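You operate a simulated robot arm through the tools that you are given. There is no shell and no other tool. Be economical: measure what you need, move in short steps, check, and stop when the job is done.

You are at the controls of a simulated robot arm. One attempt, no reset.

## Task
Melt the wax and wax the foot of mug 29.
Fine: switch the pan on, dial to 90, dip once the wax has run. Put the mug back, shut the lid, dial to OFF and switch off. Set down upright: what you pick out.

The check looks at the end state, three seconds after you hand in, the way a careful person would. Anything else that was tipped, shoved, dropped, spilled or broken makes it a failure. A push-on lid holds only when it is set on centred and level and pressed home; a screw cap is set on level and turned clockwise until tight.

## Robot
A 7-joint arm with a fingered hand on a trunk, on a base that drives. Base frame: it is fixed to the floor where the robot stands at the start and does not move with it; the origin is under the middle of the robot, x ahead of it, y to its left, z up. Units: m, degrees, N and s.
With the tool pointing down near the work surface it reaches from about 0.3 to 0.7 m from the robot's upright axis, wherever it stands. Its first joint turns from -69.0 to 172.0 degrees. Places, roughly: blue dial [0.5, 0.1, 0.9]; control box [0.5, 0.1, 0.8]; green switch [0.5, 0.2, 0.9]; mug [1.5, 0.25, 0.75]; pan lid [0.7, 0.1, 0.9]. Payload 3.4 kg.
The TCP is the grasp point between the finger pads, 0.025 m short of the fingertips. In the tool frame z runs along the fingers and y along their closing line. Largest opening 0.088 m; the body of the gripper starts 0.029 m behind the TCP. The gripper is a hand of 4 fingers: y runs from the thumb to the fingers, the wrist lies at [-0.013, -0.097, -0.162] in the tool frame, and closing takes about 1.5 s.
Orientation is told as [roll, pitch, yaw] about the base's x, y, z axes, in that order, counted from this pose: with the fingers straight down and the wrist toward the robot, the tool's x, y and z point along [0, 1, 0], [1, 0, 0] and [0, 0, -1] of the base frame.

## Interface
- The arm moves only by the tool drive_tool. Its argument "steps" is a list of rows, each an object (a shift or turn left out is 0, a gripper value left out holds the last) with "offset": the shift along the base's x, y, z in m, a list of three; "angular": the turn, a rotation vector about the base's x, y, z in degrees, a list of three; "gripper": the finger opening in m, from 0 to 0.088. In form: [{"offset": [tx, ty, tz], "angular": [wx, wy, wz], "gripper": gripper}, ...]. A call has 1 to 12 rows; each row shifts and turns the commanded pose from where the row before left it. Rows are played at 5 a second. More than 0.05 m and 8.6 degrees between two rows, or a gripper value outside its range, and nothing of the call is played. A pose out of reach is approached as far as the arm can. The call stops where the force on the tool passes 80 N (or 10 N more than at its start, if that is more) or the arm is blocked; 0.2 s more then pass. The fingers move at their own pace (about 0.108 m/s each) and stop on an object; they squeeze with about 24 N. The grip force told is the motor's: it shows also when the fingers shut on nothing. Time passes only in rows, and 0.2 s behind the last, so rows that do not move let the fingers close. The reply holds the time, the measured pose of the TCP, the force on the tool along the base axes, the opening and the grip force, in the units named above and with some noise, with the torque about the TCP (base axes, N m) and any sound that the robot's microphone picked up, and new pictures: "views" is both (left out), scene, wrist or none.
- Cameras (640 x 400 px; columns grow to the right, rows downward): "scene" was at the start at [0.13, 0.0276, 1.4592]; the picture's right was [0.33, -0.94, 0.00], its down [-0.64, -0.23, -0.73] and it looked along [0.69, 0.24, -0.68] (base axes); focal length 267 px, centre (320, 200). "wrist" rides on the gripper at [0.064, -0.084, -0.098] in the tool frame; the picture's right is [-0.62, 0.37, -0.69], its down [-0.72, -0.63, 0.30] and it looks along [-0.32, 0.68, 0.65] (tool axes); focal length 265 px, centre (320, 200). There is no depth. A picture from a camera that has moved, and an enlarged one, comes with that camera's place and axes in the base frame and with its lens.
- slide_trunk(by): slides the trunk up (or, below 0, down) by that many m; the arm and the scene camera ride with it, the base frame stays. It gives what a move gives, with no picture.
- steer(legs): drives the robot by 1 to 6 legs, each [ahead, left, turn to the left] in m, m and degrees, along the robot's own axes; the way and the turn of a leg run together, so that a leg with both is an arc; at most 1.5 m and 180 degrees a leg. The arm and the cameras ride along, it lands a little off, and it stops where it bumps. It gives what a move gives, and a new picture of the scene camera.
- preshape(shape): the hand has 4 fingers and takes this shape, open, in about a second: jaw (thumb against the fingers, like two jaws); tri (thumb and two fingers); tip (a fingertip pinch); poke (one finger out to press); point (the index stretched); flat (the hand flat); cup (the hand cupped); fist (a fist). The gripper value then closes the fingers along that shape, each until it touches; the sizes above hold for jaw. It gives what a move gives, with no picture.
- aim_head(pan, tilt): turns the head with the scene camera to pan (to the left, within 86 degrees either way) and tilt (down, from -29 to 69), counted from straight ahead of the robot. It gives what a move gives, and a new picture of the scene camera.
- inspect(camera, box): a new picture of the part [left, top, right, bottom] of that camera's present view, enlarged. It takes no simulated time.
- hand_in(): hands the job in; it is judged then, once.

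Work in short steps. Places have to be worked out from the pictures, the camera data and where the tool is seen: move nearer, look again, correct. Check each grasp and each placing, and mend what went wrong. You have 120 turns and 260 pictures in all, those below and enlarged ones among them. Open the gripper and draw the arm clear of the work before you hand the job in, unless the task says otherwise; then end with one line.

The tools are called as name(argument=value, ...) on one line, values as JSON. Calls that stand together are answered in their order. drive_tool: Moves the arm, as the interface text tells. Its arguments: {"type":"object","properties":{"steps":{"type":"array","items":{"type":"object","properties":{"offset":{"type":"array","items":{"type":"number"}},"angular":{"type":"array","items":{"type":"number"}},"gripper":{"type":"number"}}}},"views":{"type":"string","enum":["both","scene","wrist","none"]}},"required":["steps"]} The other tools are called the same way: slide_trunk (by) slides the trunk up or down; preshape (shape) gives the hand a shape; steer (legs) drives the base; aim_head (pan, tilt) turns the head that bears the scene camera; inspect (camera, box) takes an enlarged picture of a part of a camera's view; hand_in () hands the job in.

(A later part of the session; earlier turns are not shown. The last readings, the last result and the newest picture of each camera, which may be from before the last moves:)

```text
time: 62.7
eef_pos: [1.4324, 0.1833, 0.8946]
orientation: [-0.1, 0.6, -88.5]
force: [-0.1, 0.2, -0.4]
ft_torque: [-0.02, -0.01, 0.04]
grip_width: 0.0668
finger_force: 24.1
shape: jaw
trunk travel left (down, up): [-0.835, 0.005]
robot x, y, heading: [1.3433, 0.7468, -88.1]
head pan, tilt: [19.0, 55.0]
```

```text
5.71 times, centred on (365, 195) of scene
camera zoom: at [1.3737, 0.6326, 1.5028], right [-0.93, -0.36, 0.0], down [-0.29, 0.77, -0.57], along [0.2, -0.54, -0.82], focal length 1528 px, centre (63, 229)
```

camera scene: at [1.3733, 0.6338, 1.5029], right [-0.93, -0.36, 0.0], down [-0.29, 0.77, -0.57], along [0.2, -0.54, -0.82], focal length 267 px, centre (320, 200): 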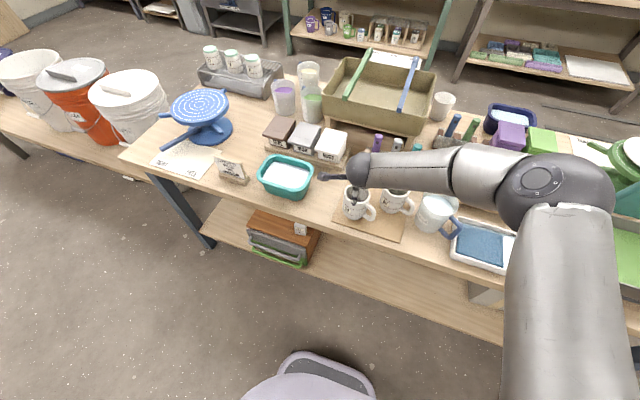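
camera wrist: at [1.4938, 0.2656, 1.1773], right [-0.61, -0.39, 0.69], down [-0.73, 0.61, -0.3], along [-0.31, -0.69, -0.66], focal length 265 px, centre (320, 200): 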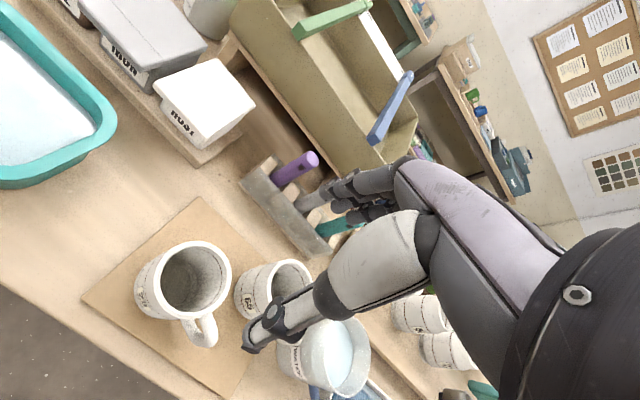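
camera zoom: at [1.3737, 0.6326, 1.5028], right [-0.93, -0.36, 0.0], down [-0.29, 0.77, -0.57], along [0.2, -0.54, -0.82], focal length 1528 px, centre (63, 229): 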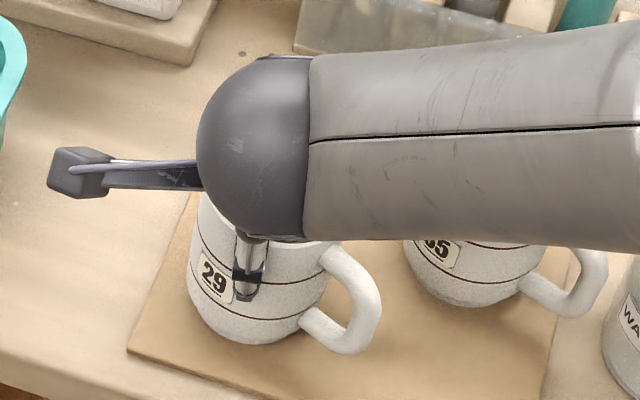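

Gripped at 0.067 m and upright. The put-back pose is TCP (1.432, 0.184, 0.894). I lift and check.

drive_tool(steps=[{"offset": [0, 0, 0.01]}, {"offset": [0, 0, 0.03]}, {"offset": [0, 0, 0.04]}, {"offset": [0, 0, 0.04]}, {}], views="scene")

inspect(camera="scene", box=[320, 120, 420, 240])

inspect(camera="wrist", box=[150, 100, 440, 400])

```text
time: 63.9
eef_pos: [1.4323, 0.1818, 1.013]
orientation: [0.0, 0.7, -88.6]
force: [-0.1, 0.1, -2.5]
ft_torque: [0.0, -0.02, 0.05]
grip_width: 0.0669
finger_force: 23.7
shape: jaw
trunk travel left (down, up): [-0.835, 0.005]
robot x, y, heading: [1.3444, 0.7529, -88.2]
head pan, tilt: [19.0, 55.0]
camera scene: at [1.3741, 0.632, 1.5027], right [-0.93, -0.36, 0.0], down [-0.29, 0.77, -0.57], along [0.2, -0.54, -0.82], focal length 267 px, centre (320, 200)
```

scene: 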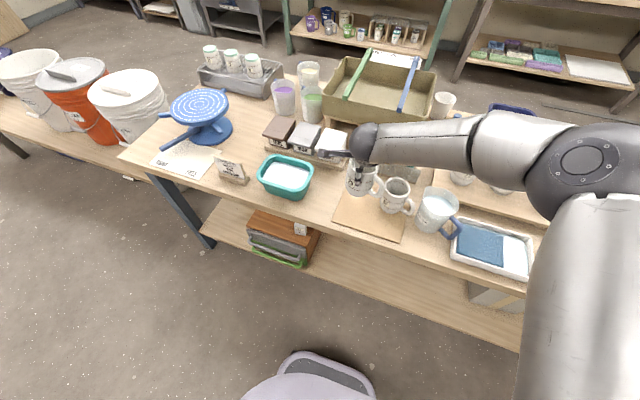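

```text
3.33 times, centred on (370, 180) of scene
camera zoom: at [1.3741, 0.632, 1.5027], right [-0.93, -0.36, 0.0], down [-0.29, 0.77, -0.57], along [0.2, -0.54, -0.82], focal length 891 px, centre (153, 267)
```

zoom: 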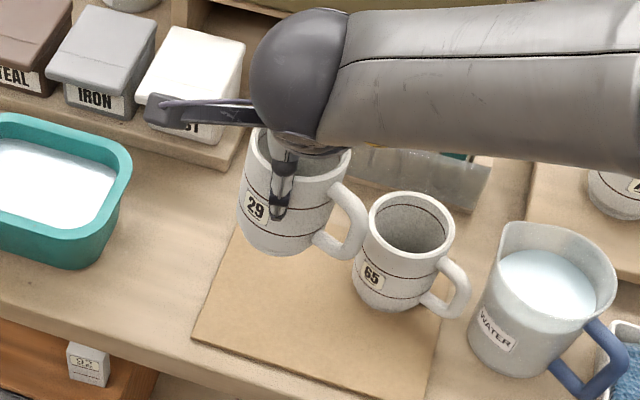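

```text
1.33 times, centred on (295, 250) of wrist
camera zoom: at [1.4936, 0.2669, 1.1132], right [-0.61, -0.39, 0.69], down [-0.73, 0.62, -0.3], along [-0.31, -0.68, -0.66], focal length 354 px, centre (353, 133)
```

zoom: 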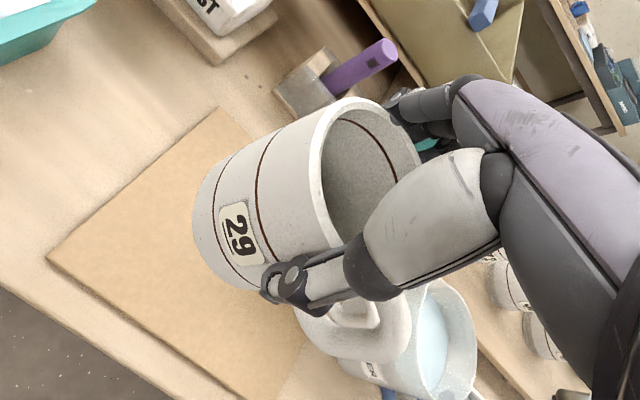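

The mug came up cleanly and level, with the foot about 0.085 m below the TCP. I raise and draw it in, then drive back to the pan.

drive_tool(steps=[{"offset": [0, 0, 0.045]}, {"offset": [0, 0, 0.045]}, {"offset": [0, 0, 0.045]}, {"offset": [0, 0.04, 0.02]}, {"offset": [0, 0.045, 0]}, {"offset": [0, 0.045, 0]}, {"offset": [0, 0.04, 0]}, {}], views="none")

steer(legs=[[0.03, -0.615, -1.8]])

```text
time: 65.7
eef_pos: [1.4315, 0.352, 1.1675]
orientation: [0.0, 0.6, -88.5]
force: [0.3, -0.3, -3.1]
ft_torque: [0.0, -0.01, -0.02]
grip_width: 0.0667
finger_force: 24.3
shape: jaw
trunk travel left (down, up): [-0.835, 0.005]
robot x, y, heading: [1.341, 0.7511, -88.5]
head pan, tilt: [19.0, 55.0]
```

```text
time: 69.2
eef_pos: [0.7965, 0.3103, 1.1682]
orientation: [0.0, 0.6, -90.7]
force: [0.3, -0.3, -3.7]
ft_torque: [-0.03, -0.01, 0.03]
grip_width: 0.0666
finger_force: 24.3
shape: jaw
trunk travel left (down, up): [-0.835, 0.005]
robot x, y, heading: [0.7275, 0.7116, -90.2]
head pan, tilt: [19.0, 55.0]
camera scene: at [0.7485, 0.5941, 1.5028], right [-0.95, -0.32, 0.0], down [-0.26, 0.78, -0.57], along [0.18, -0.54, -0.82], focal length 267 px, centre (320, 200)
```

scene: 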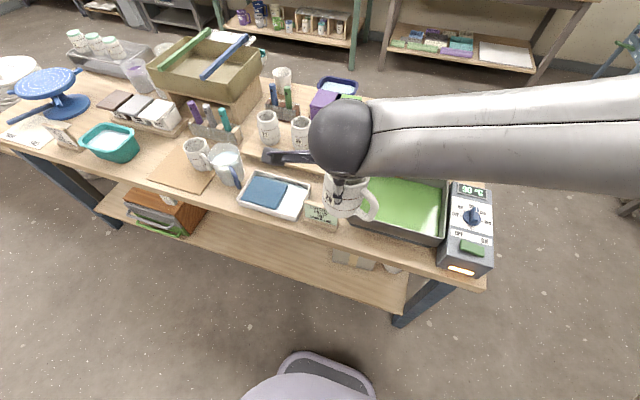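

Now the mug goes high over the pan, target (0.665, 0.10).

drive_tool(steps=[{"offset": [-0.026, -0.04, 0]}, {"offset": [-0.026, -0.04, 0]}, {"offset": [-0.026, -0.04, 0]}, {"offset": [-0.027, -0.04, 0]}, {"offset": [-0.027, -0.04, 0]}, {"offset": [0, -0.01, -0.03]}, {}])

inspect(camera="scene", box=[310, 100, 510, 290])

```text
time: 70.8
eef_pos: [0.6642, 0.1014, 1.1388]
orientation: [-0.1, 0.5, -90.7]
force: [-0.6, 0.3, -2.6]
ft_torque: [0.0, -0.03, 0.01]
grip_width: 0.0666
finger_force: 23.9
shape: jaw
trunk travel left (down, up): [-0.835, 0.005]
robot x, y, heading: [0.7233, 0.7135, -90.3]
head pan, tilt: [19.0, 55.0]
camera scene: at [0.7481, 0.5946, 1.5029], right [-0.95, -0.32, 0.0], down [-0.26, 0.78, -0.57], along [0.18, -0.54, -0.82], focal length 267 px, centre (320, 200)
camera wrist: at [0.7302, 0.1839, 1.238], right [-0.62, -0.37, 0.69], down [-0.71, 0.64, -0.3], along [-0.33, -0.67, -0.66], focal length 265 px, centre (320, 200)
```

scene: 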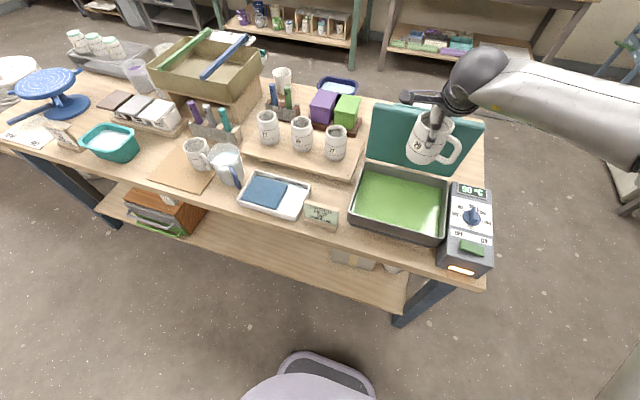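
wrist: 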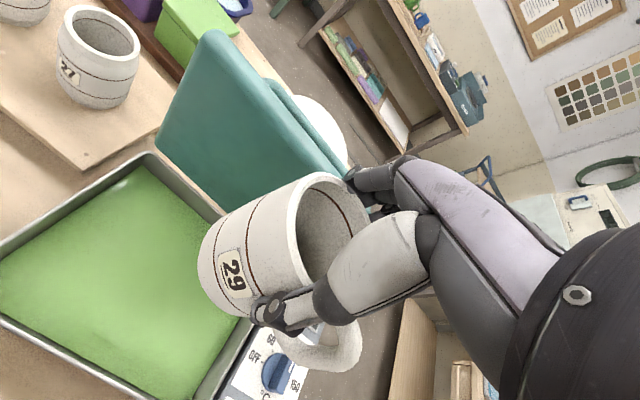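

```text
2.11 times, centred on (410, 195) of scene
camera zoom: at [0.7481, 0.5946, 1.5029], right [-0.95, -0.32, 0.0], down [-0.26, 0.78, -0.57], along [0.18, -0.54, -0.82], focal length 563 px, centre (130, 210)
```

zoom: 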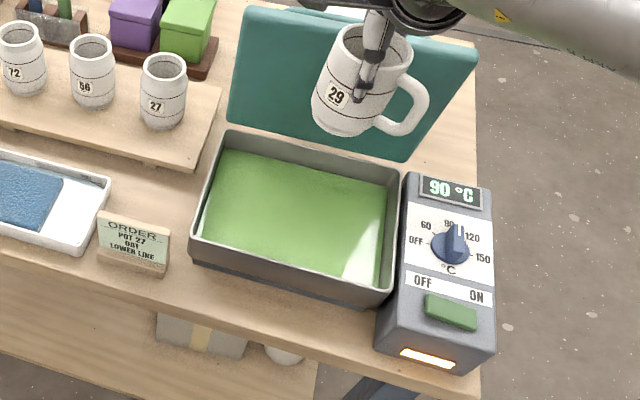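

The wax surface now looks glossy. I enlarge it to judge whether it has fully run and to find its level.

inspect(camera="scene", box=[340, 155, 460, 255])

inspect(camera="wrist", box=[0, 140, 260, 400])

```text
4.00 times, centred on (400, 205) of scene
camera zoom: at [0.7481, 0.5946, 1.5029], right [-0.95, -0.32, 0.0], down [-0.26, 0.78, -0.57], along [0.18, -0.54, -0.82], focal length 1069 px, centre (0, 180)
```

zoom: 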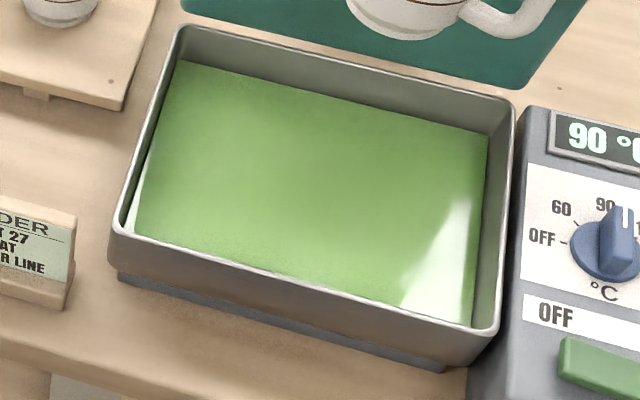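

```text
1.54 times, centred on (130, 270) of wrist
camera zoom: at [0.7302, 0.1839, 1.238], right [-0.62, -0.37, 0.69], down [-0.71, 0.64, -0.3], along [-0.33, -0.67, -0.66], focal length 408 px, centre (612, 92)
```

zoom: 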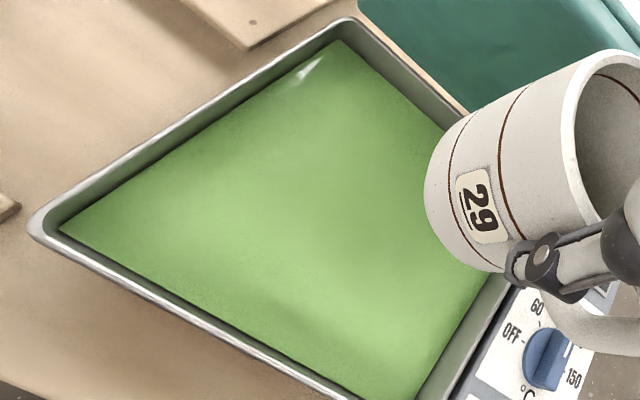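

The wax is molten, level z≈0.84, with the pan rim at about 0.877. The pan centre (0.665, 0.097) is right under the mug. I lower until the foot is about 2 cm above the wax and look again.

drive_tool(steps=[{"offset": [0, -0.003, -0.045]}, {"offset": [0, 0, -0.045]}, {"offset": [0, 0, -0.045]}, {"offset": [0, 0, -0.045]}, {"offset": [0, 0, -0.01]}, {}])

inspect(camera="scene", box=[340, 130, 460, 250])

inspect(camera="wrist", box=[130, 120, 390, 380])

```text
time: 72.2
eef_pos: [0.6649, 0.0981, 0.9475]
orientation: [0.0, 0.7, -90.7]
force: [0.9, -0.3, -2.1]
ft_torque: [-0.05, 0.02, -0.01]
grip_width: 0.0665
finger_force: 23.7
shape: jaw
trunk travel left (down, up): [-0.835, 0.005]
robot x, y, heading: [0.7244, 0.7129, -90.3]
head pan, tilt: [19.0, 55.0]
camera scene: at [0.7484, 0.5937, 1.5028], right [-0.95, -0.32, 0.0], down [-0.26, 0.78, -0.57], along [0.18, -0.54, -0.82], focal length 267 px, centre (320, 200)
camera wrist: at [0.7302, 0.1799, 1.0466], right [-0.62, -0.37, 0.69], down [-0.71, 0.64, -0.3], along [-0.33, -0.67, -0.66], focal length 265 px, centre (320, 200)
```

scene: 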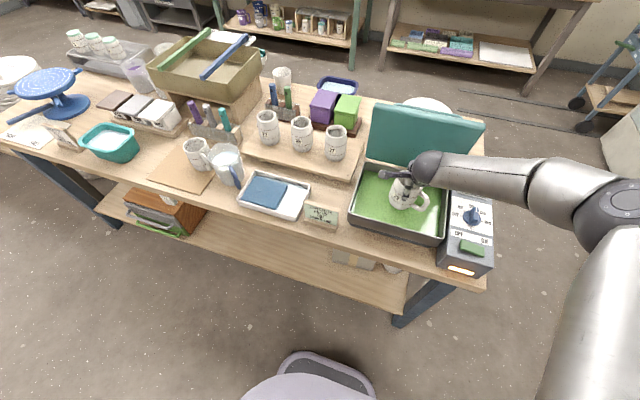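
wrist: 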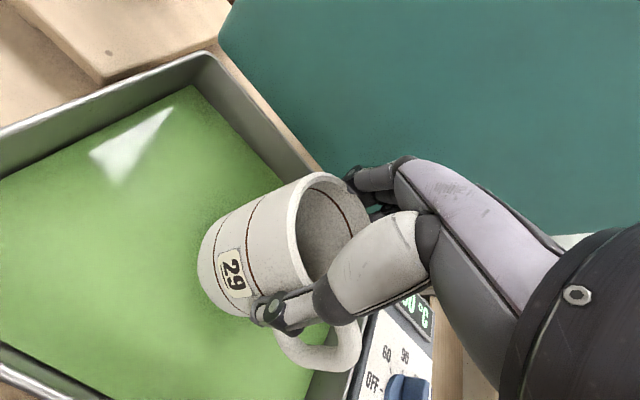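

```text
3.33 times, centred on (400, 190) of scene
camera zoom: at [0.7484, 0.5937, 1.5028], right [-0.95, -0.32, 0.0], down [-0.26, 0.78, -0.57], along [0.18, -0.54, -0.82], focal length 891 px, centre (53, 233)
```

zoom: 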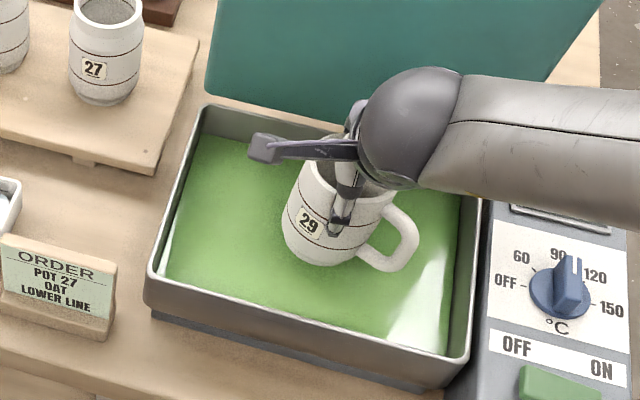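

```text
1.54 times, centred on (260, 250) of wrist
camera zoom: at [0.7302, 0.1799, 1.0466], right [-0.62, -0.37, 0.69], down [-0.71, 0.64, -0.3], along [-0.33, -0.67, -0.66], focal length 408 px, centre (412, 123)
```

zoom: 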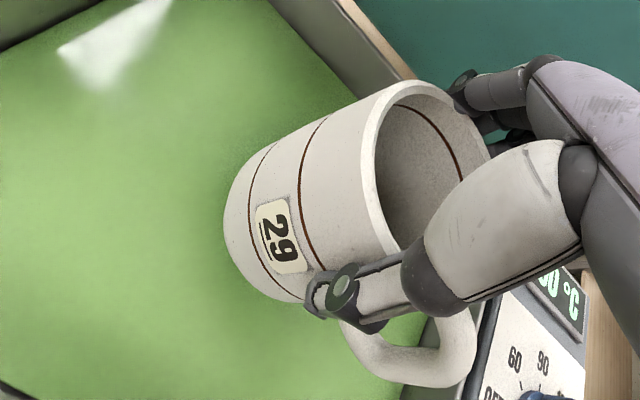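

Everything is centred and clear. I lower about 26 mm in fine steps, so the foot should just enter the wax.

drive_tool(steps=[{"offset": [0, 0, -0.01]}, {"offset": [0, 0, -0.008]}, {"offset": [0, 0, -0.008]}, {}], views="none")

inspect(camera="scene", box=[365, 160, 435, 230])

inspect(camera="wrist", box=[180, 160, 380, 360])

```text
time: 73.2
eef_pos: [0.6654, 0.1, 0.9235]
orientation: [0.0, 0.5, -90.7]
force: [1.2, 0.2, 1.7]
ft_torque: [-0.04, 0.02, 0.05]
grip_width: 0.0663
finger_force: 24.3
shape: jaw
trunk travel left (down, up): [-0.835, 0.005]
robot x, y, heading: [0.7246, 0.7151, -90.0]
head pan, tilt: [19.0, 55.0]
```

```text
5.71 times, centred on (400, 195) of scene
camera zoom: at [0.7487, 0.5949, 1.503], right [-0.95, -0.32, 0.0], down [-0.26, 0.78, -0.57], along [0.18, -0.54, -0.82], focal length 1528 px, centre (-137, 229)
```

zoom: 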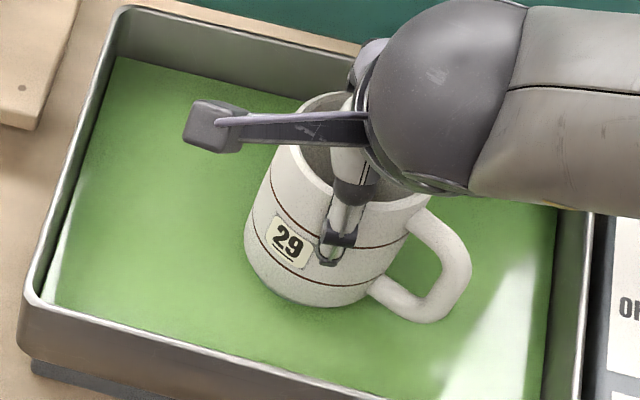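

```text
2.00 times, centred on (280, 260) of wrist
camera zoom: at [0.7307, 0.1818, 1.0225], right [-0.62, -0.37, 0.69], down [-0.71, 0.64, -0.3], along [-0.33, -0.67, -0.66], focal length 531 px, centre (400, 80)
```

zoom: 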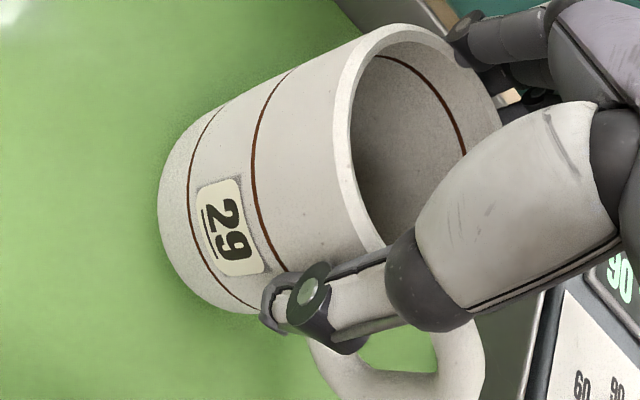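

The force went from -2.1 to +1.7 N: first contact with something. I lower 2 mm at a time and watch the force.

drive_tool(steps=[{"offset": [0, 0, -0.002]}, {}, {}], views="none")

drive_tool(steps=[{"offset": [0, 0, -0.002]}, {}, {}], views="none")

inspect(camera="scene", box=[375, 185, 425, 225])

inspect(camera="wrist", box=[180, 160, 380, 360])

```text
time: 74.0
eef_pos: [0.6661, 0.0995, 0.9227]
orientation: [0.0, 0.3, -90.7]
force: [1.6, -0.8, 11.7]
ft_torque: [-0.18, 0.13, 0.04]
grip_width: 0.0661
finger_force: 23.6
shape: jaw
trunk travel left (down, up): [-0.835, 0.005]
robot x, y, heading: [0.7249, 0.718, -90.3]
head pan, tilt: [19.0, 55.0]
```

```text
time: 74.8
eef_pos: [0.6665, 0.1001, 0.9218]
orientation: [0.0, 0.1, -90.7]
force: [4.2, -1.2, 23.0]
ft_torque: [-0.53, 0.18, 0.07]
grip_width: 0.0656
finger_force: 24.4
shape: jaw
trunk travel left (down, up): [-0.835, 0.005]
robot x, y, heading: [0.7259, 0.714, -90.4]
head pan, tilt: [19.0, 55.0]
```

```text
10.00 times, centred on (400, 205) of scene
camera zoom: at [0.7504, 0.5995, 1.5034], right [-0.95, -0.32, 0.0], down [-0.26, 0.77, -0.58], along [0.18, -0.55, -0.82], focal length 2673 px, centre (-480, 150)
```

zoom: 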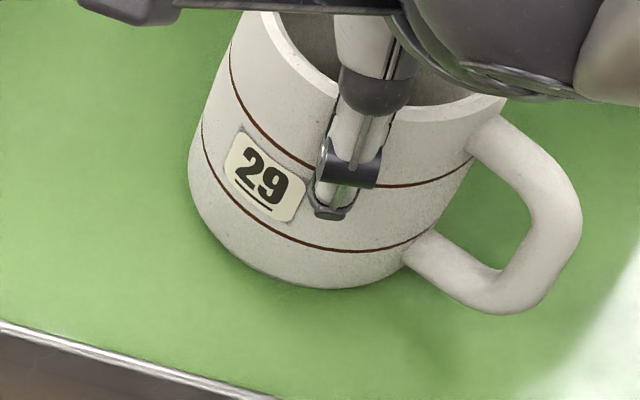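

```text
2.00 times, centred on (280, 260) of wrist
camera zoom: at [0.7321, 0.1838, 1.0202], right [-0.62, -0.36, 0.69], down [-0.71, 0.64, -0.3], along [-0.33, -0.68, -0.66], focal length 531 px, centre (400, 80)
```

zoom: 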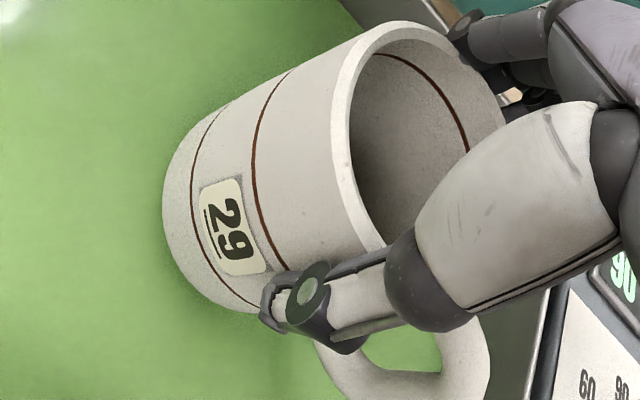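

The mug stands on the pan floor with its foot in the wax. I ease off the pressure, hold 2 s, then lift and let it drip over the pan.

drive_tool(steps=[{"offset": [0, 0, 0.002]}, {}, {}, {}, {}, {}, {}, {}, {}, {}], views="none")

drive_tool(steps=[{"offset": [0, 0, 0.01]}, {"offset": [0, 0, 0.015]}, {"offset": [0, 0, 0.03]}, {"offset": [0, 0, 0.04]}, {"offset": [0, 0, 0.045]}, {"offset": [0, 0, 0.045]}, {}], views="scene")

inspect(camera="scene", box=[390, 90, 490, 190])

inspect(camera="wrist", box=[160, 140, 380, 360])

```text
time: 77.0
eef_pos: [0.6652, 0.1012, 0.9213]
orientation: [0.1, 0.5, -90.7]
force: [3.8, -2.0, 18.3]
ft_torque: [-0.51, 0.09, 0.08]
grip_width: 0.0654
finger_force: 23.4
shape: jaw
trunk travel left (down, up): [-0.835, 0.005]
robot x, y, heading: [0.7239, 0.7129, -90.4]
head pan, tilt: [19.0, 55.0]
```

```text
time: 78.6
eef_pos: [0.6633, 0.0957, 1.1049]
orientation: [0.0, 0.7, -90.6]
force: [0.5, -0.9, -3.5]
ft_torque: [0.0, -0.03, -0.01]
grip_width: 0.0658
finger_force: 24.3
shape: jaw
trunk travel left (down, up): [-0.835, 0.005]
robot x, y, heading: [0.7253, 0.7116, -90.3]
head pan, tilt: [19.0, 55.0]
camera scene: at [0.7485, 0.5933, 1.5028], right [-0.95, -0.32, 0.0], down [-0.26, 0.78, -0.57], along [0.18, -0.54, -0.82], focal length 267 px, centre (320, 200)
```

scene: 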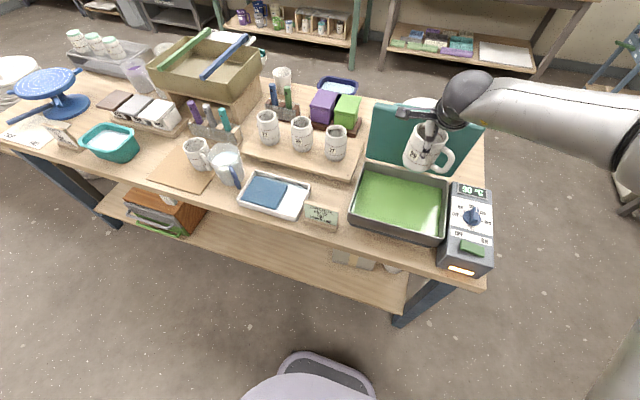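

```text
4.00 times, centred on (440, 140) of scene
camera zoom: at [0.7485, 0.5933, 1.5028], right [-0.95, -0.32, 0.0], down [-0.26, 0.78, -0.57], along [0.18, -0.54, -0.82], focal length 1069 px, centre (-160, 440)
```

zoom: 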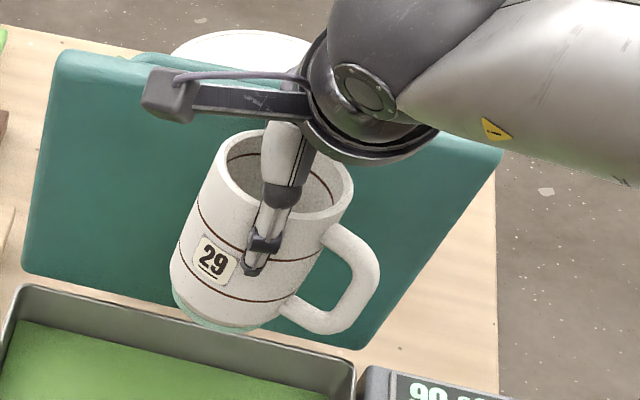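

```text
1.82 times, centred on (270, 250) of wrist
camera zoom: at [0.7298, 0.1785, 1.2038], right [-0.62, -0.37, 0.69], down [-0.71, 0.64, -0.3], along [-0.33, -0.67, -0.66], focal length 483 px, centre (411, 109)
```

zoom: 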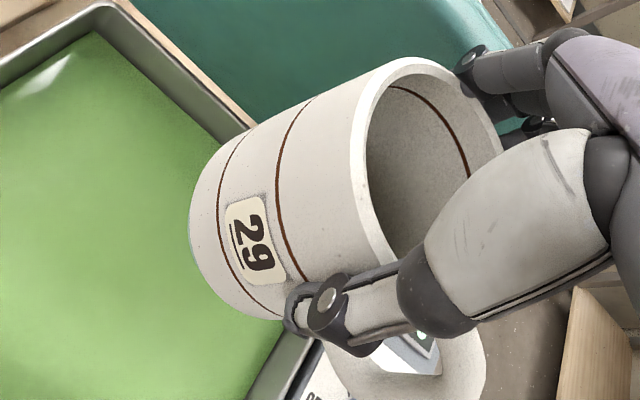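

A pale green wax band shows all along the foot. I draw the mug back in high and drive back to the board.

drive_tool(steps=[{"offset": [0, 0.01, 0.04]}, {"offset": [0.02, 0.04, 0.02]}, {"offset": [0.025, 0.04, 0]}, {"offset": [0.025, 0.04, 0]}, {"offset": [0.025, 0.04, 0]}, {"offset": [0.02, 0.04, 0]}, {}, {}, {}], views="none")

steer(legs=[[-0.035, 0.617, 1.8]])

```text
time: 80.6
eef_pos: [0.7816, 0.3092, 1.1634]
orientation: [0.0, 0.6, -90.8]
force: [0.2, -0.4, -3.3]
ft_torque: [-0.03, 0.0, -0.03]
grip_width: 0.0655
finger_force: 24.2
shape: jaw
trunk travel left (down, up): [-0.835, 0.005]
robot x, y, heading: [0.7238, 0.7147, -90.2]
head pan, tilt: [19.0, 55.0]
```

```text
time: 84.1
eef_pos: [1.4041, 0.3468, 1.1641]
orientation: [0.0, 0.6, -89.5]
force: [0.2, 0.0, -2.6]
ft_torque: [-0.03, -0.01, 0.0]
grip_width: 0.0655
finger_force: 24.0
shape: jaw
trunk travel left (down, up): [-0.835, 0.005]
robot x, y, heading: [1.3385, 0.7514, -89.1]
head pan, tilt: [19.0, 55.0]
camera scene: at [1.3666, 0.6321, 1.5028], right [-0.94, -0.34, 0.0], down [-0.28, 0.77, -0.57], along [0.19, -0.54, -0.82], focal length 267 px, centre (320, 200)
```

scene: 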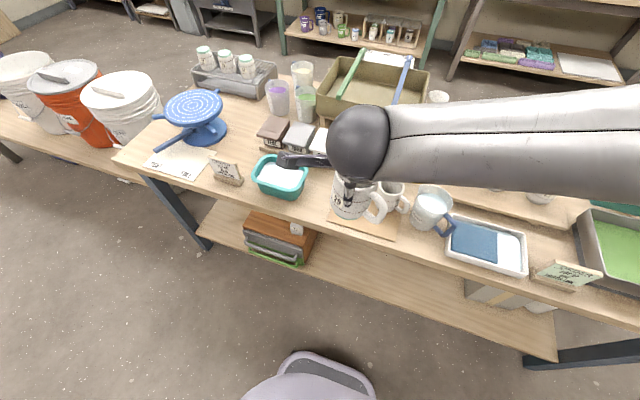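

I move over the original spot (1.432, 0.184) and lower to about 3 cm above the board.

drive_tool(steps=[{"offset": [0.007, -0.041, 0]}, {"offset": [0.007, -0.041, 0]}, {"offset": [0.007, -0.041, 0]}, {"offset": [0.007, -0.04, 0]}, {"offset": [0, 0, -0.045]}, {"offset": [0, 0, -0.045]}, {"offset": [0, 0, -0.045]}, {"offset": [0, 0, -0.045]}, {"offset": [0, 0, -0.045]}, {}], views="scene")

inspect(camera="scene", box=[315, 140, 415, 240])

inspect(camera="wrist", box=[130, 120, 390, 380])

```text
time: 86.3
eef_pos: [1.429, 0.1825, 0.937]
orientation: [0.0, 0.5, -89.4]
force: [0.0, 0.6, -2.9]
ft_torque: [-0.02, 0.02, -0.01]
grip_width: 0.0656
finger_force: 23.8
shape: jaw
trunk travel left (down, up): [-0.835, 0.005]
robot x, y, heading: [1.3394, 0.7537, -89.1]
head pan, tilt: [19.0, 55.0]
camera scene: at [1.3662, 0.6326, 1.5029], right [-0.94, -0.34, 0.0], down [-0.28, 0.77, -0.57], along [0.19, -0.54, -0.82], focal length 267 px, centre (320, 200)
```

scene: 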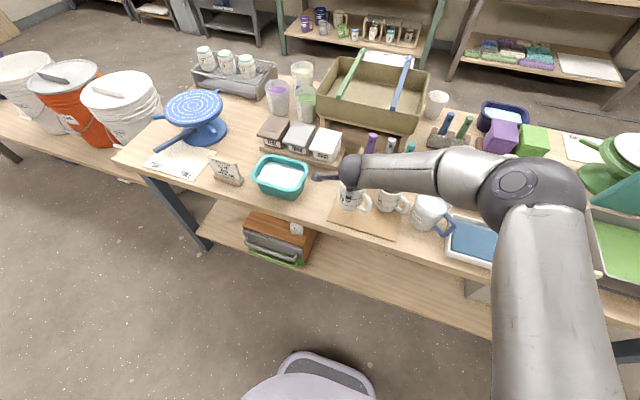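

```text
4.00 times, centred on (365, 190) of scene
camera zoom: at [1.3662, 0.6326, 1.5029], right [-0.94, -0.34, 0.0], down [-0.28, 0.77, -0.57], along [0.19, -0.54, -0.82], focal length 1069 px, centre (140, 240)
```

zoom: 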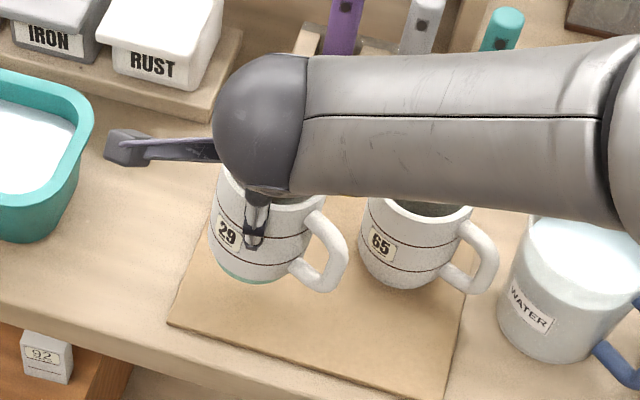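

```text
1.54 times, centred on (260, 250) of wrist
camera zoom: at [1.4947, 0.2661, 1.0367], right [-0.62, -0.38, 0.69], down [-0.72, 0.63, -0.3], along [-0.32, -0.68, -0.66], focal length 408 px, centre (412, 123)
```

zoom: 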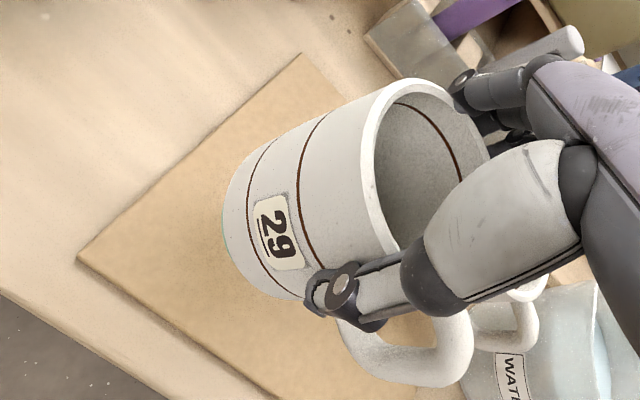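

Good alignment. I lower in fine steps until the board takes the mug.

drive_tool(steps=[{"offset": [0.002, 0.001, -0.015]}, {"offset": [0, 0, -0.012]}, {"offset": [0, 0, -0.006]}, {"offset": [0, 0, -0.004]}, {}], views="none")

```text
time: 87.5
eef_pos: [1.4332, 0.1848, 0.9014]
orientation: [0.1, 0.6, -89.6]
force: [0.5, -0.4, -2.4]
ft_torque: [-0.01, 0.0, -0.01]
grip_width: 0.0654
finger_force: 24.1
shape: jaw
trunk travel left (down, up): [-0.835, 0.005]
robot x, y, heading: [1.3397, 0.7473, -89.1]
head pan, tilt: [19.0, 55.0]
```

drive_tool(steps=[{"offset": [0, 0, -0.003]}, {"offset": [0, 0, -0.002]}, {"offset": [0, 0, -0.0015]}, {}], views="none")

```text
time: 88.5
eef_pos: [1.4346, 0.1852, 0.8935]
orientation: [-0.1, 0.5, -89.5]
force: [-0.5, 0.5, -4.0]
ft_torque: [-0.03, -0.02, 0.02]
grip_width: 0.0655
finger_force: 23.8
shape: jaw
trunk travel left (down, up): [-0.835, 0.005]
robot x, y, heading: [1.3389, 0.7489, -89.0]
head pan, tilt: [19.0, 55.0]
```

No contact yet (the mug slid up a touch in the hand), so I continue.

drive_tool(steps=[{"offset": [0, 0, -0.002]}, {"offset": [0, 0, -0.002]}, {}], views="none")

inspect(camera="scene", box=[330, 165, 400, 235])

```text
time: 89.3
eef_pos: [1.4344, 0.1856, 0.8931]
orientation: [0.1, 0.4, -89.5]
force: [1.8, -0.6, 10.5]
ft_torque: [-0.22, 0.11, 0.01]
grip_width: 0.0652
finger_force: 24.0
shape: jaw
trunk travel left (down, up): [-0.835, 0.005]
robot x, y, heading: [1.3408, 0.7484, -88.7]
head pan, tilt: [19.0, 55.0]
```

```text
5.71 times, centred on (365, 200) of scene
camera zoom: at [1.3667, 0.6346, 1.5032], right [-0.94, -0.34, 0.0], down [-0.28, 0.77, -0.57], along [0.19, -0.54, -0.82], focal length 1528 px, centre (63, 200)
```

zoom: 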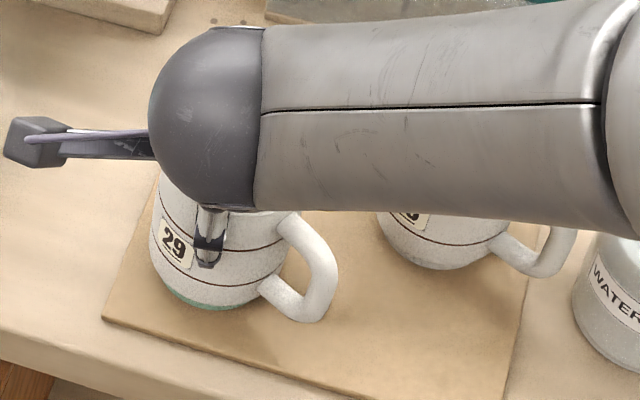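

The mug is on the board. I open slowly.

drive_tool(steps=[{"offset": [0, 0, 0.001], "gripper": 0.068}, {"gripper": 0.074}, {"gripper": 0.08}, {"gripper": 0.088}, {}, {}], views="none")

inspect(camera="wrist", box=[130, 120, 390, 380])

```text
time: 90.7
eef_pos: [1.4346, 0.1868, 0.8923]
orientation: [0.0, 0.5, -89.6]
force: [1.9, 1.6, 4.2]
ft_torque: [-0.02, 0.0, 0.01]
grip_width: 0.0883
finger_force: 0.0
shape: jaw
trunk travel left (down, up): [-0.835, 0.005]
robot x, y, heading: [1.3355, 0.7543, -88.7]
head pan, tilt: [19.0, 55.0]
```

```text
1.54 times, centred on (260, 250) of wrist
camera zoom: at [1.4985, 0.2694, 0.9913], right [-0.62, -0.38, 0.69], down [-0.72, 0.63, -0.3], along [-0.32, -0.68, -0.66], focal length 408 px, centre (412, 123)
```

zoom: 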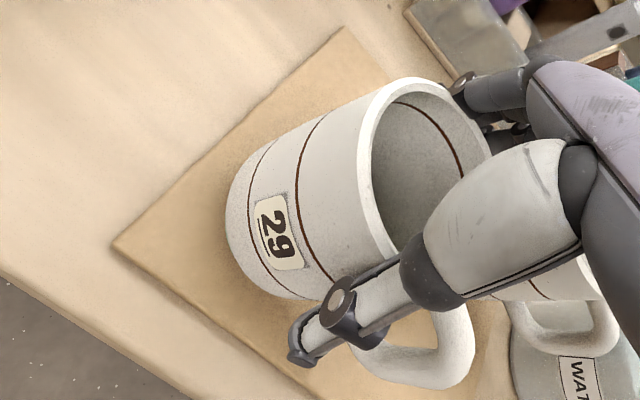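

Released. I shift 5 mm toward -y, so the fingers do not catch the back rim, and rise slowly.

drive_tool(steps=[{"offset": [0, -0.005, 0.001]}, {"offset": [0, 0, 0.01]}, {"offset": [0, 0, 0.015]}, {}], views="none")

inspect(camera="wrist", box=[130, 120, 390, 380])

```text
time: 91.7
eef_pos: [1.4349, 0.1797, 0.9179]
orientation: [0.0, 0.5, -89.6]
force: [-0.5, 0.5, -0.6]
ft_torque: [-0.01, -0.01, -0.01]
grip_width: 0.0876
finger_force: 0.1
shape: jaw
trunk travel left (down, up): [-0.835, 0.005]
robot x, y, heading: [1.3415, 0.7511, -89.2]
head pan, tilt: [19.0, 55.0]
```

```text
1.54 times, centred on (260, 250) of wrist
camera zoom: at [1.4984, 0.2635, 1.0174], right [-0.62, -0.38, 0.69], down [-0.72, 0.63, -0.3], along [-0.32, -0.68, -0.66], focal length 408 px, centre (412, 123)
```

zoom: 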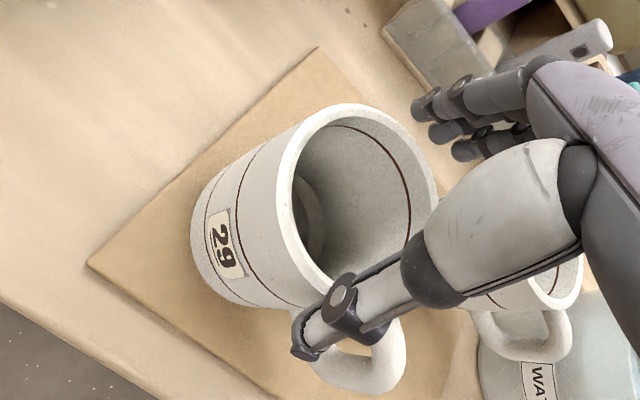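

The mug stays put with no force. I rise on and retract, then check it.

drive_tool(steps=[{"offset": [0, 0, 0.03]}, {"offset": [0, 0, 0.045]}, {"offset": [0, 0, 0.045]}, {"offset": [0, 0, 0.045]}, {"offset": [0, 0, 0.045]}, {"offset": [-0.01, 0.045, 0.01]}, {"offset": [-0.02, 0.045, 0]}, {"offset": [-0.02, 0.045, 0]}, {"offset": [-0.02, 0.03, 0]}, {}], views="both")

inspect(camera="wrist", box=[170, 110, 350, 260])

```text
time: 93.9
eef_pos: [1.3666, 0.3445, 1.1379]
orientation: [0.0, 0.6, -89.6]
force: [0.2, 0.4, 0.6]
ft_torque: [0.05, 0.01, 0.01]
grip_width: 0.0879
finger_force: 0.0
shape: jaw
trunk travel left (down, up): [-0.835, 0.005]
robot x, y, heading: [1.3407, 0.7522, -89.2]
head pan, tilt: [19.0, 55.0]
camera scene: at [1.3673, 0.6315, 1.5028], right [-0.94, -0.34, 0.0], down [-0.28, 0.77, -0.57], along [0.19, -0.54, -0.82], focal length 267 px, centre (320, 200)
camera wrist: at [1.4301, 0.4286, 1.2367], right [-0.62, -0.38, 0.69], down [-0.72, 0.63, -0.3], along [-0.32, -0.68, -0.66], focal length 265 px, centre (320, 200)
```

scene: 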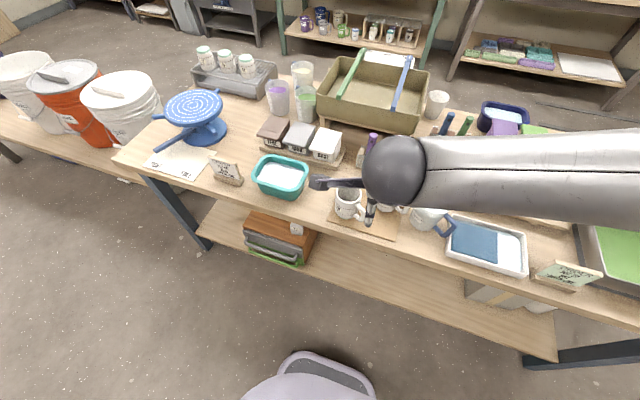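
wrist: 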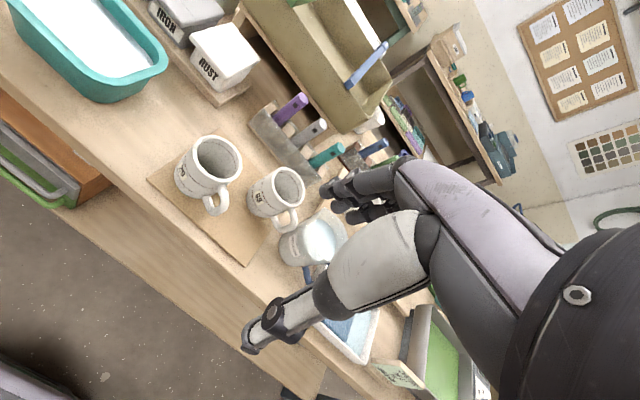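

```text
2.67 times, centred on (260, 185) of wrist
camera zoom: at [1.4301, 0.4286, 1.2367], right [-0.62, -0.38, 0.69], down [-0.72, 0.63, -0.3], along [-0.32, -0.68, -0.66], focal length 708 px, centre (480, 240)
```

zoom: 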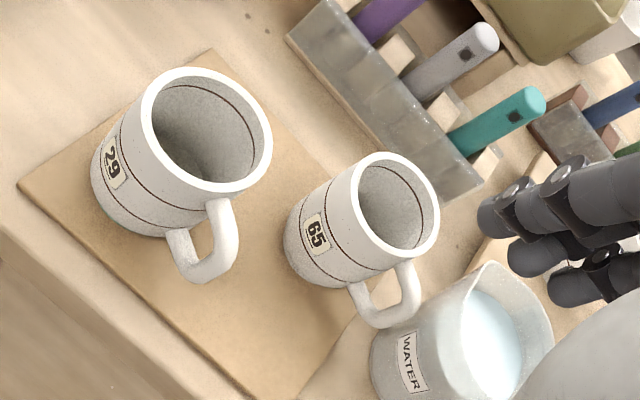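

Mug 29 stands on its board beside 65, upright. Now I go back to the pan to close the lid.

steer(legs=[[0.07, -0.59, 1]])

inspect(camera="wrist", box=[0, 0, 640, 400])

```text
time: 97.3
eef_pos: [0.7757, 0.2622, 1.1378]
orientation: [0.1, 0.6, -88.6]
force: [0.2, -0.1, -1.1]
ft_torque: [-0.01, 0.02, 0.01]
grip_width: 0.0878
finger_force: 0.0
shape: jaw
trunk travel left (down, up): [-0.835, 0.005]
robot x, y, heading: [0.7449, 0.6689, -87.9]
head pan, tilt: [19.0, 55.0]
camera scene: at [0.7719, 0.5489, 1.5029], right [-0.94, -0.35, 0.0], down [-0.29, 0.77, -0.57], along [0.2, -0.54, -0.82], focal length 267 px, centre (320, 200)
```

scene: 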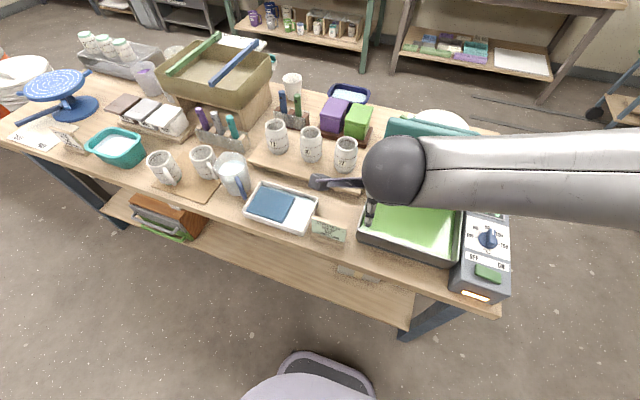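

```text
1.00 times, centred on (320, 200) of wrist (not enlarged: the box is as wide or as high as the picture)
camera zoom: at [0.8383, 0.3465, 1.2369], right [-0.61, -0.39, 0.69], down [-0.73, 0.62, -0.3], along [-0.31, -0.68, -0.66], focal length 265 px, centre (320, 200)
```

zoom: 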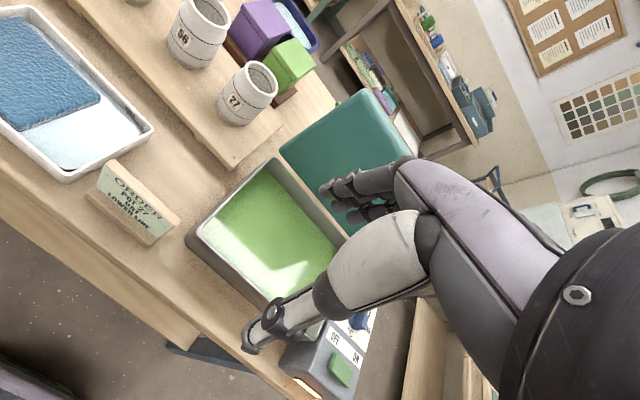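

I raise the hand above the lid edge and move to over the handle bar.

drive_tool(steps=[{"offset": [-0.01, 0, 0.045]}, {"offset": [-0.012, -0.02, 0.04]}, {"offset": [-0.012, -0.045, 0.005]}, {"offset": [-0.014, -0.045, 0]}, {"offset": [-0.014, -0.045, 0]}, {"offset": [-0.014, -0.045, 0]}, {"offset": [-0.014, -0.045, 0]}, {"offset": [-0.011, -0.045, 0]}, {"offset": [0, -0.024, 0], "gripper": 0.05}, {}])

inspect(camera="scene", box=[350, 60, 530, 240])

```text
time: 99.5
eef_pos: [0.6742, -0.0446, 1.2216]
orientation: [0.1, 0.5, -88.6]
force: [-0.2, -0.1, 0.3]
ft_torque: [0.01, 0.01, 0.0]
grip_width: 0.0505
finger_force: 0.0
shape: jaw
out of reach, approached as far as the arm can: row 9
trunk travel left (down, up): [-0.835, 0.005]
robot x, y, heading: [0.7453, 0.6666, -88.3]
head pan, tilt: [19.0, 55.0]
camera scene: at [0.771, 0.5492, 1.5029], right [-0.94, -0.35, 0.0], down [-0.29, 0.77, -0.57], along [0.2, -0.54, -0.82], focal length 267 px, centre (320, 200)
camera wrist: at [0.7367, 0.0399, 1.3211], right [-0.61, -0.39, 0.69], down [-0.73, 0.62, -0.3], along [-0.31, -0.68, -0.66], focal length 265 px, centre (320, 200)
```

scene: 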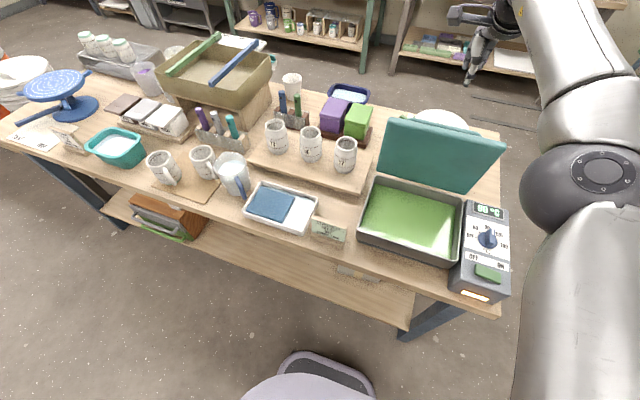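
wrist: 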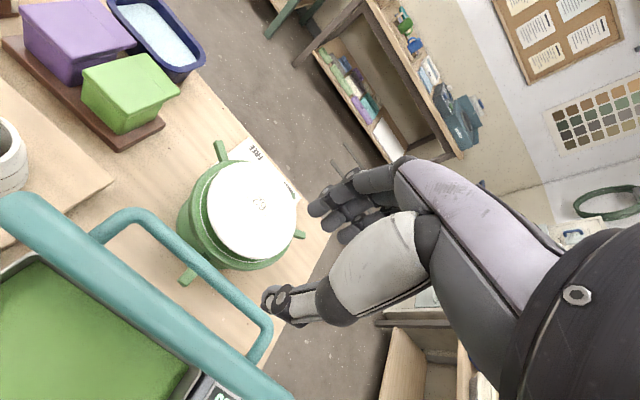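

```text
2.22 times, centred on (440, 150) of scene
camera zoom: at [0.771, 0.5492, 1.5029], right [-0.94, -0.35, 0.0], down [-0.29, 0.77, -0.57], along [0.2, -0.54, -0.82], focal length 594 px, centre (53, 311)
```

zoom: 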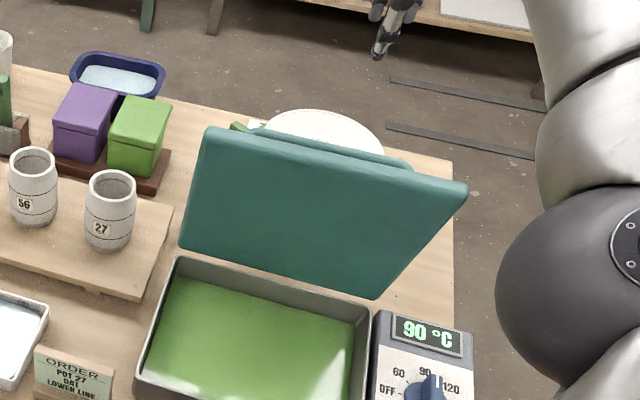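

The bar is at about y -0.045, z 1.065, with some 2.5 cm of gap to the lid. I narrow the jaws to 0.032 and descend to just above it.

drive_tool(steps=[{"gripper": 0.032}, {"offset": [0, 0, -0.04]}, {"offset": [0, 0, -0.035]}, {"offset": [0, -0.003, -0.02]}, {}], views="none")

inspect(camera="wrist", box=[80, 120, 400, 400])

inspect(camera="scene", box=[400, 60, 500, 160])

```text
time: 100.7
eef_pos: [0.6741, -0.048, 1.128]
orientation: [0.0, 0.5, -88.7]
force: [1.0, -0.6, -0.6]
ft_torque: [-0.01, 0.02, -0.02]
grip_width: 0.0323
finger_force: 0.1
shape: jaw
trunk travel left (down, up): [-0.835, 0.005]
robot x, y, heading: [0.7442, 0.664, -88.2]
head pan, tilt: [19.0, 55.0]
```

```text
1.43 times, centred on (240, 260) of wrist
camera zoom: at [0.736, 0.0365, 1.2272], right [-0.61, -0.39, 0.69], down [-0.73, 0.62, -0.3], along [-0.31, -0.68, -0.66], focal length 379 px, centre (434, 114)
```

zoom: 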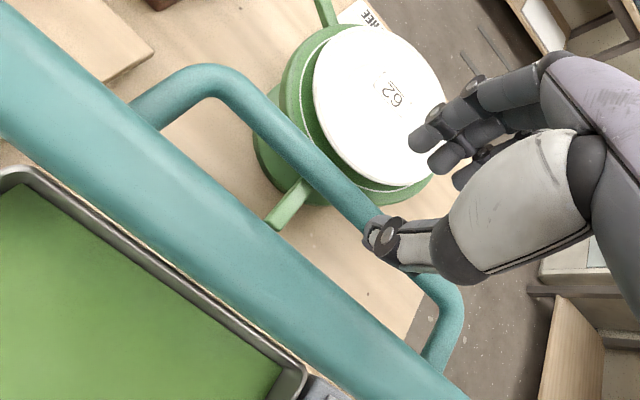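

```text
4.00 times, centred on (450, 110) of scene
camera zoom: at [0.7719, 0.549, 1.5029], right [-0.94, -0.35, 0.0], down [-0.29, 0.77, -0.57], along [0.2, -0.54, -0.82], focal length 1069 px, centre (-200, 560)
```

zoom: 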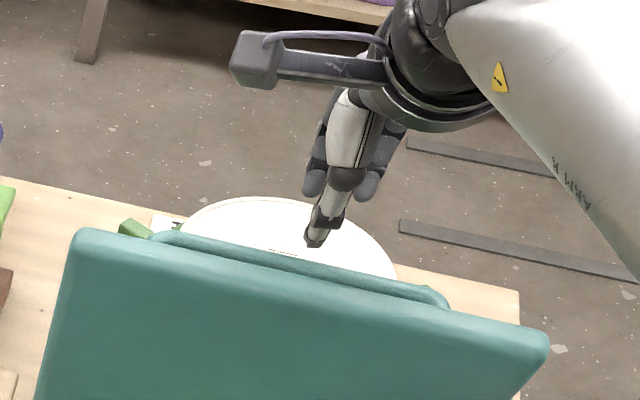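

The thumb tip (y≈-0.024) lines up with the gap between bar (-0.043) and lid (-0.007). I lower straight down around the bar.

drive_tool(steps=[{"offset": [0, 0.002, -0.02]}, {"offset": [0, 0, -0.02]}, {"offset": [0, 0, -0.02]}, {"offset": [0, 0, -0.018]}, {}], views="none")

inspect(camera="wrist", box=[80, 60, 460, 400])

```text
time: 101.9
eef_pos: [0.6722, -0.0448, 1.0494]
orientation: [-0.1, 0.5, -88.7]
force: [-0.1, -0.2, -0.5]
ft_torque: [-0.03, 0.01, 0.01]
grip_width: 0.0326
finger_force: 0.1
shape: jaw
trunk travel left (down, up): [-0.835, 0.005]
robot x, y, heading: [0.7451, 0.6653, -88.2]
head pan, tilt: [19.0, 55.0]
```

```text
1.18 times, centred on (270, 230) of wrist
camera zoom: at [0.737, 0.039, 1.1487], right [-0.61, -0.39, 0.69], down [-0.73, 0.62, -0.3], along [-0.31, -0.69, -0.66], focal length 312 px, centre (379, 165)
```

zoom: 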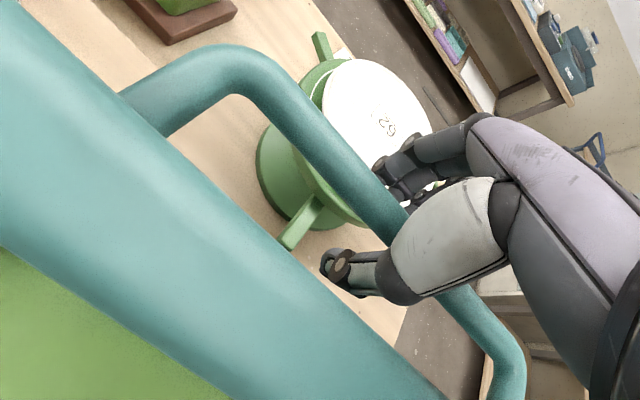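

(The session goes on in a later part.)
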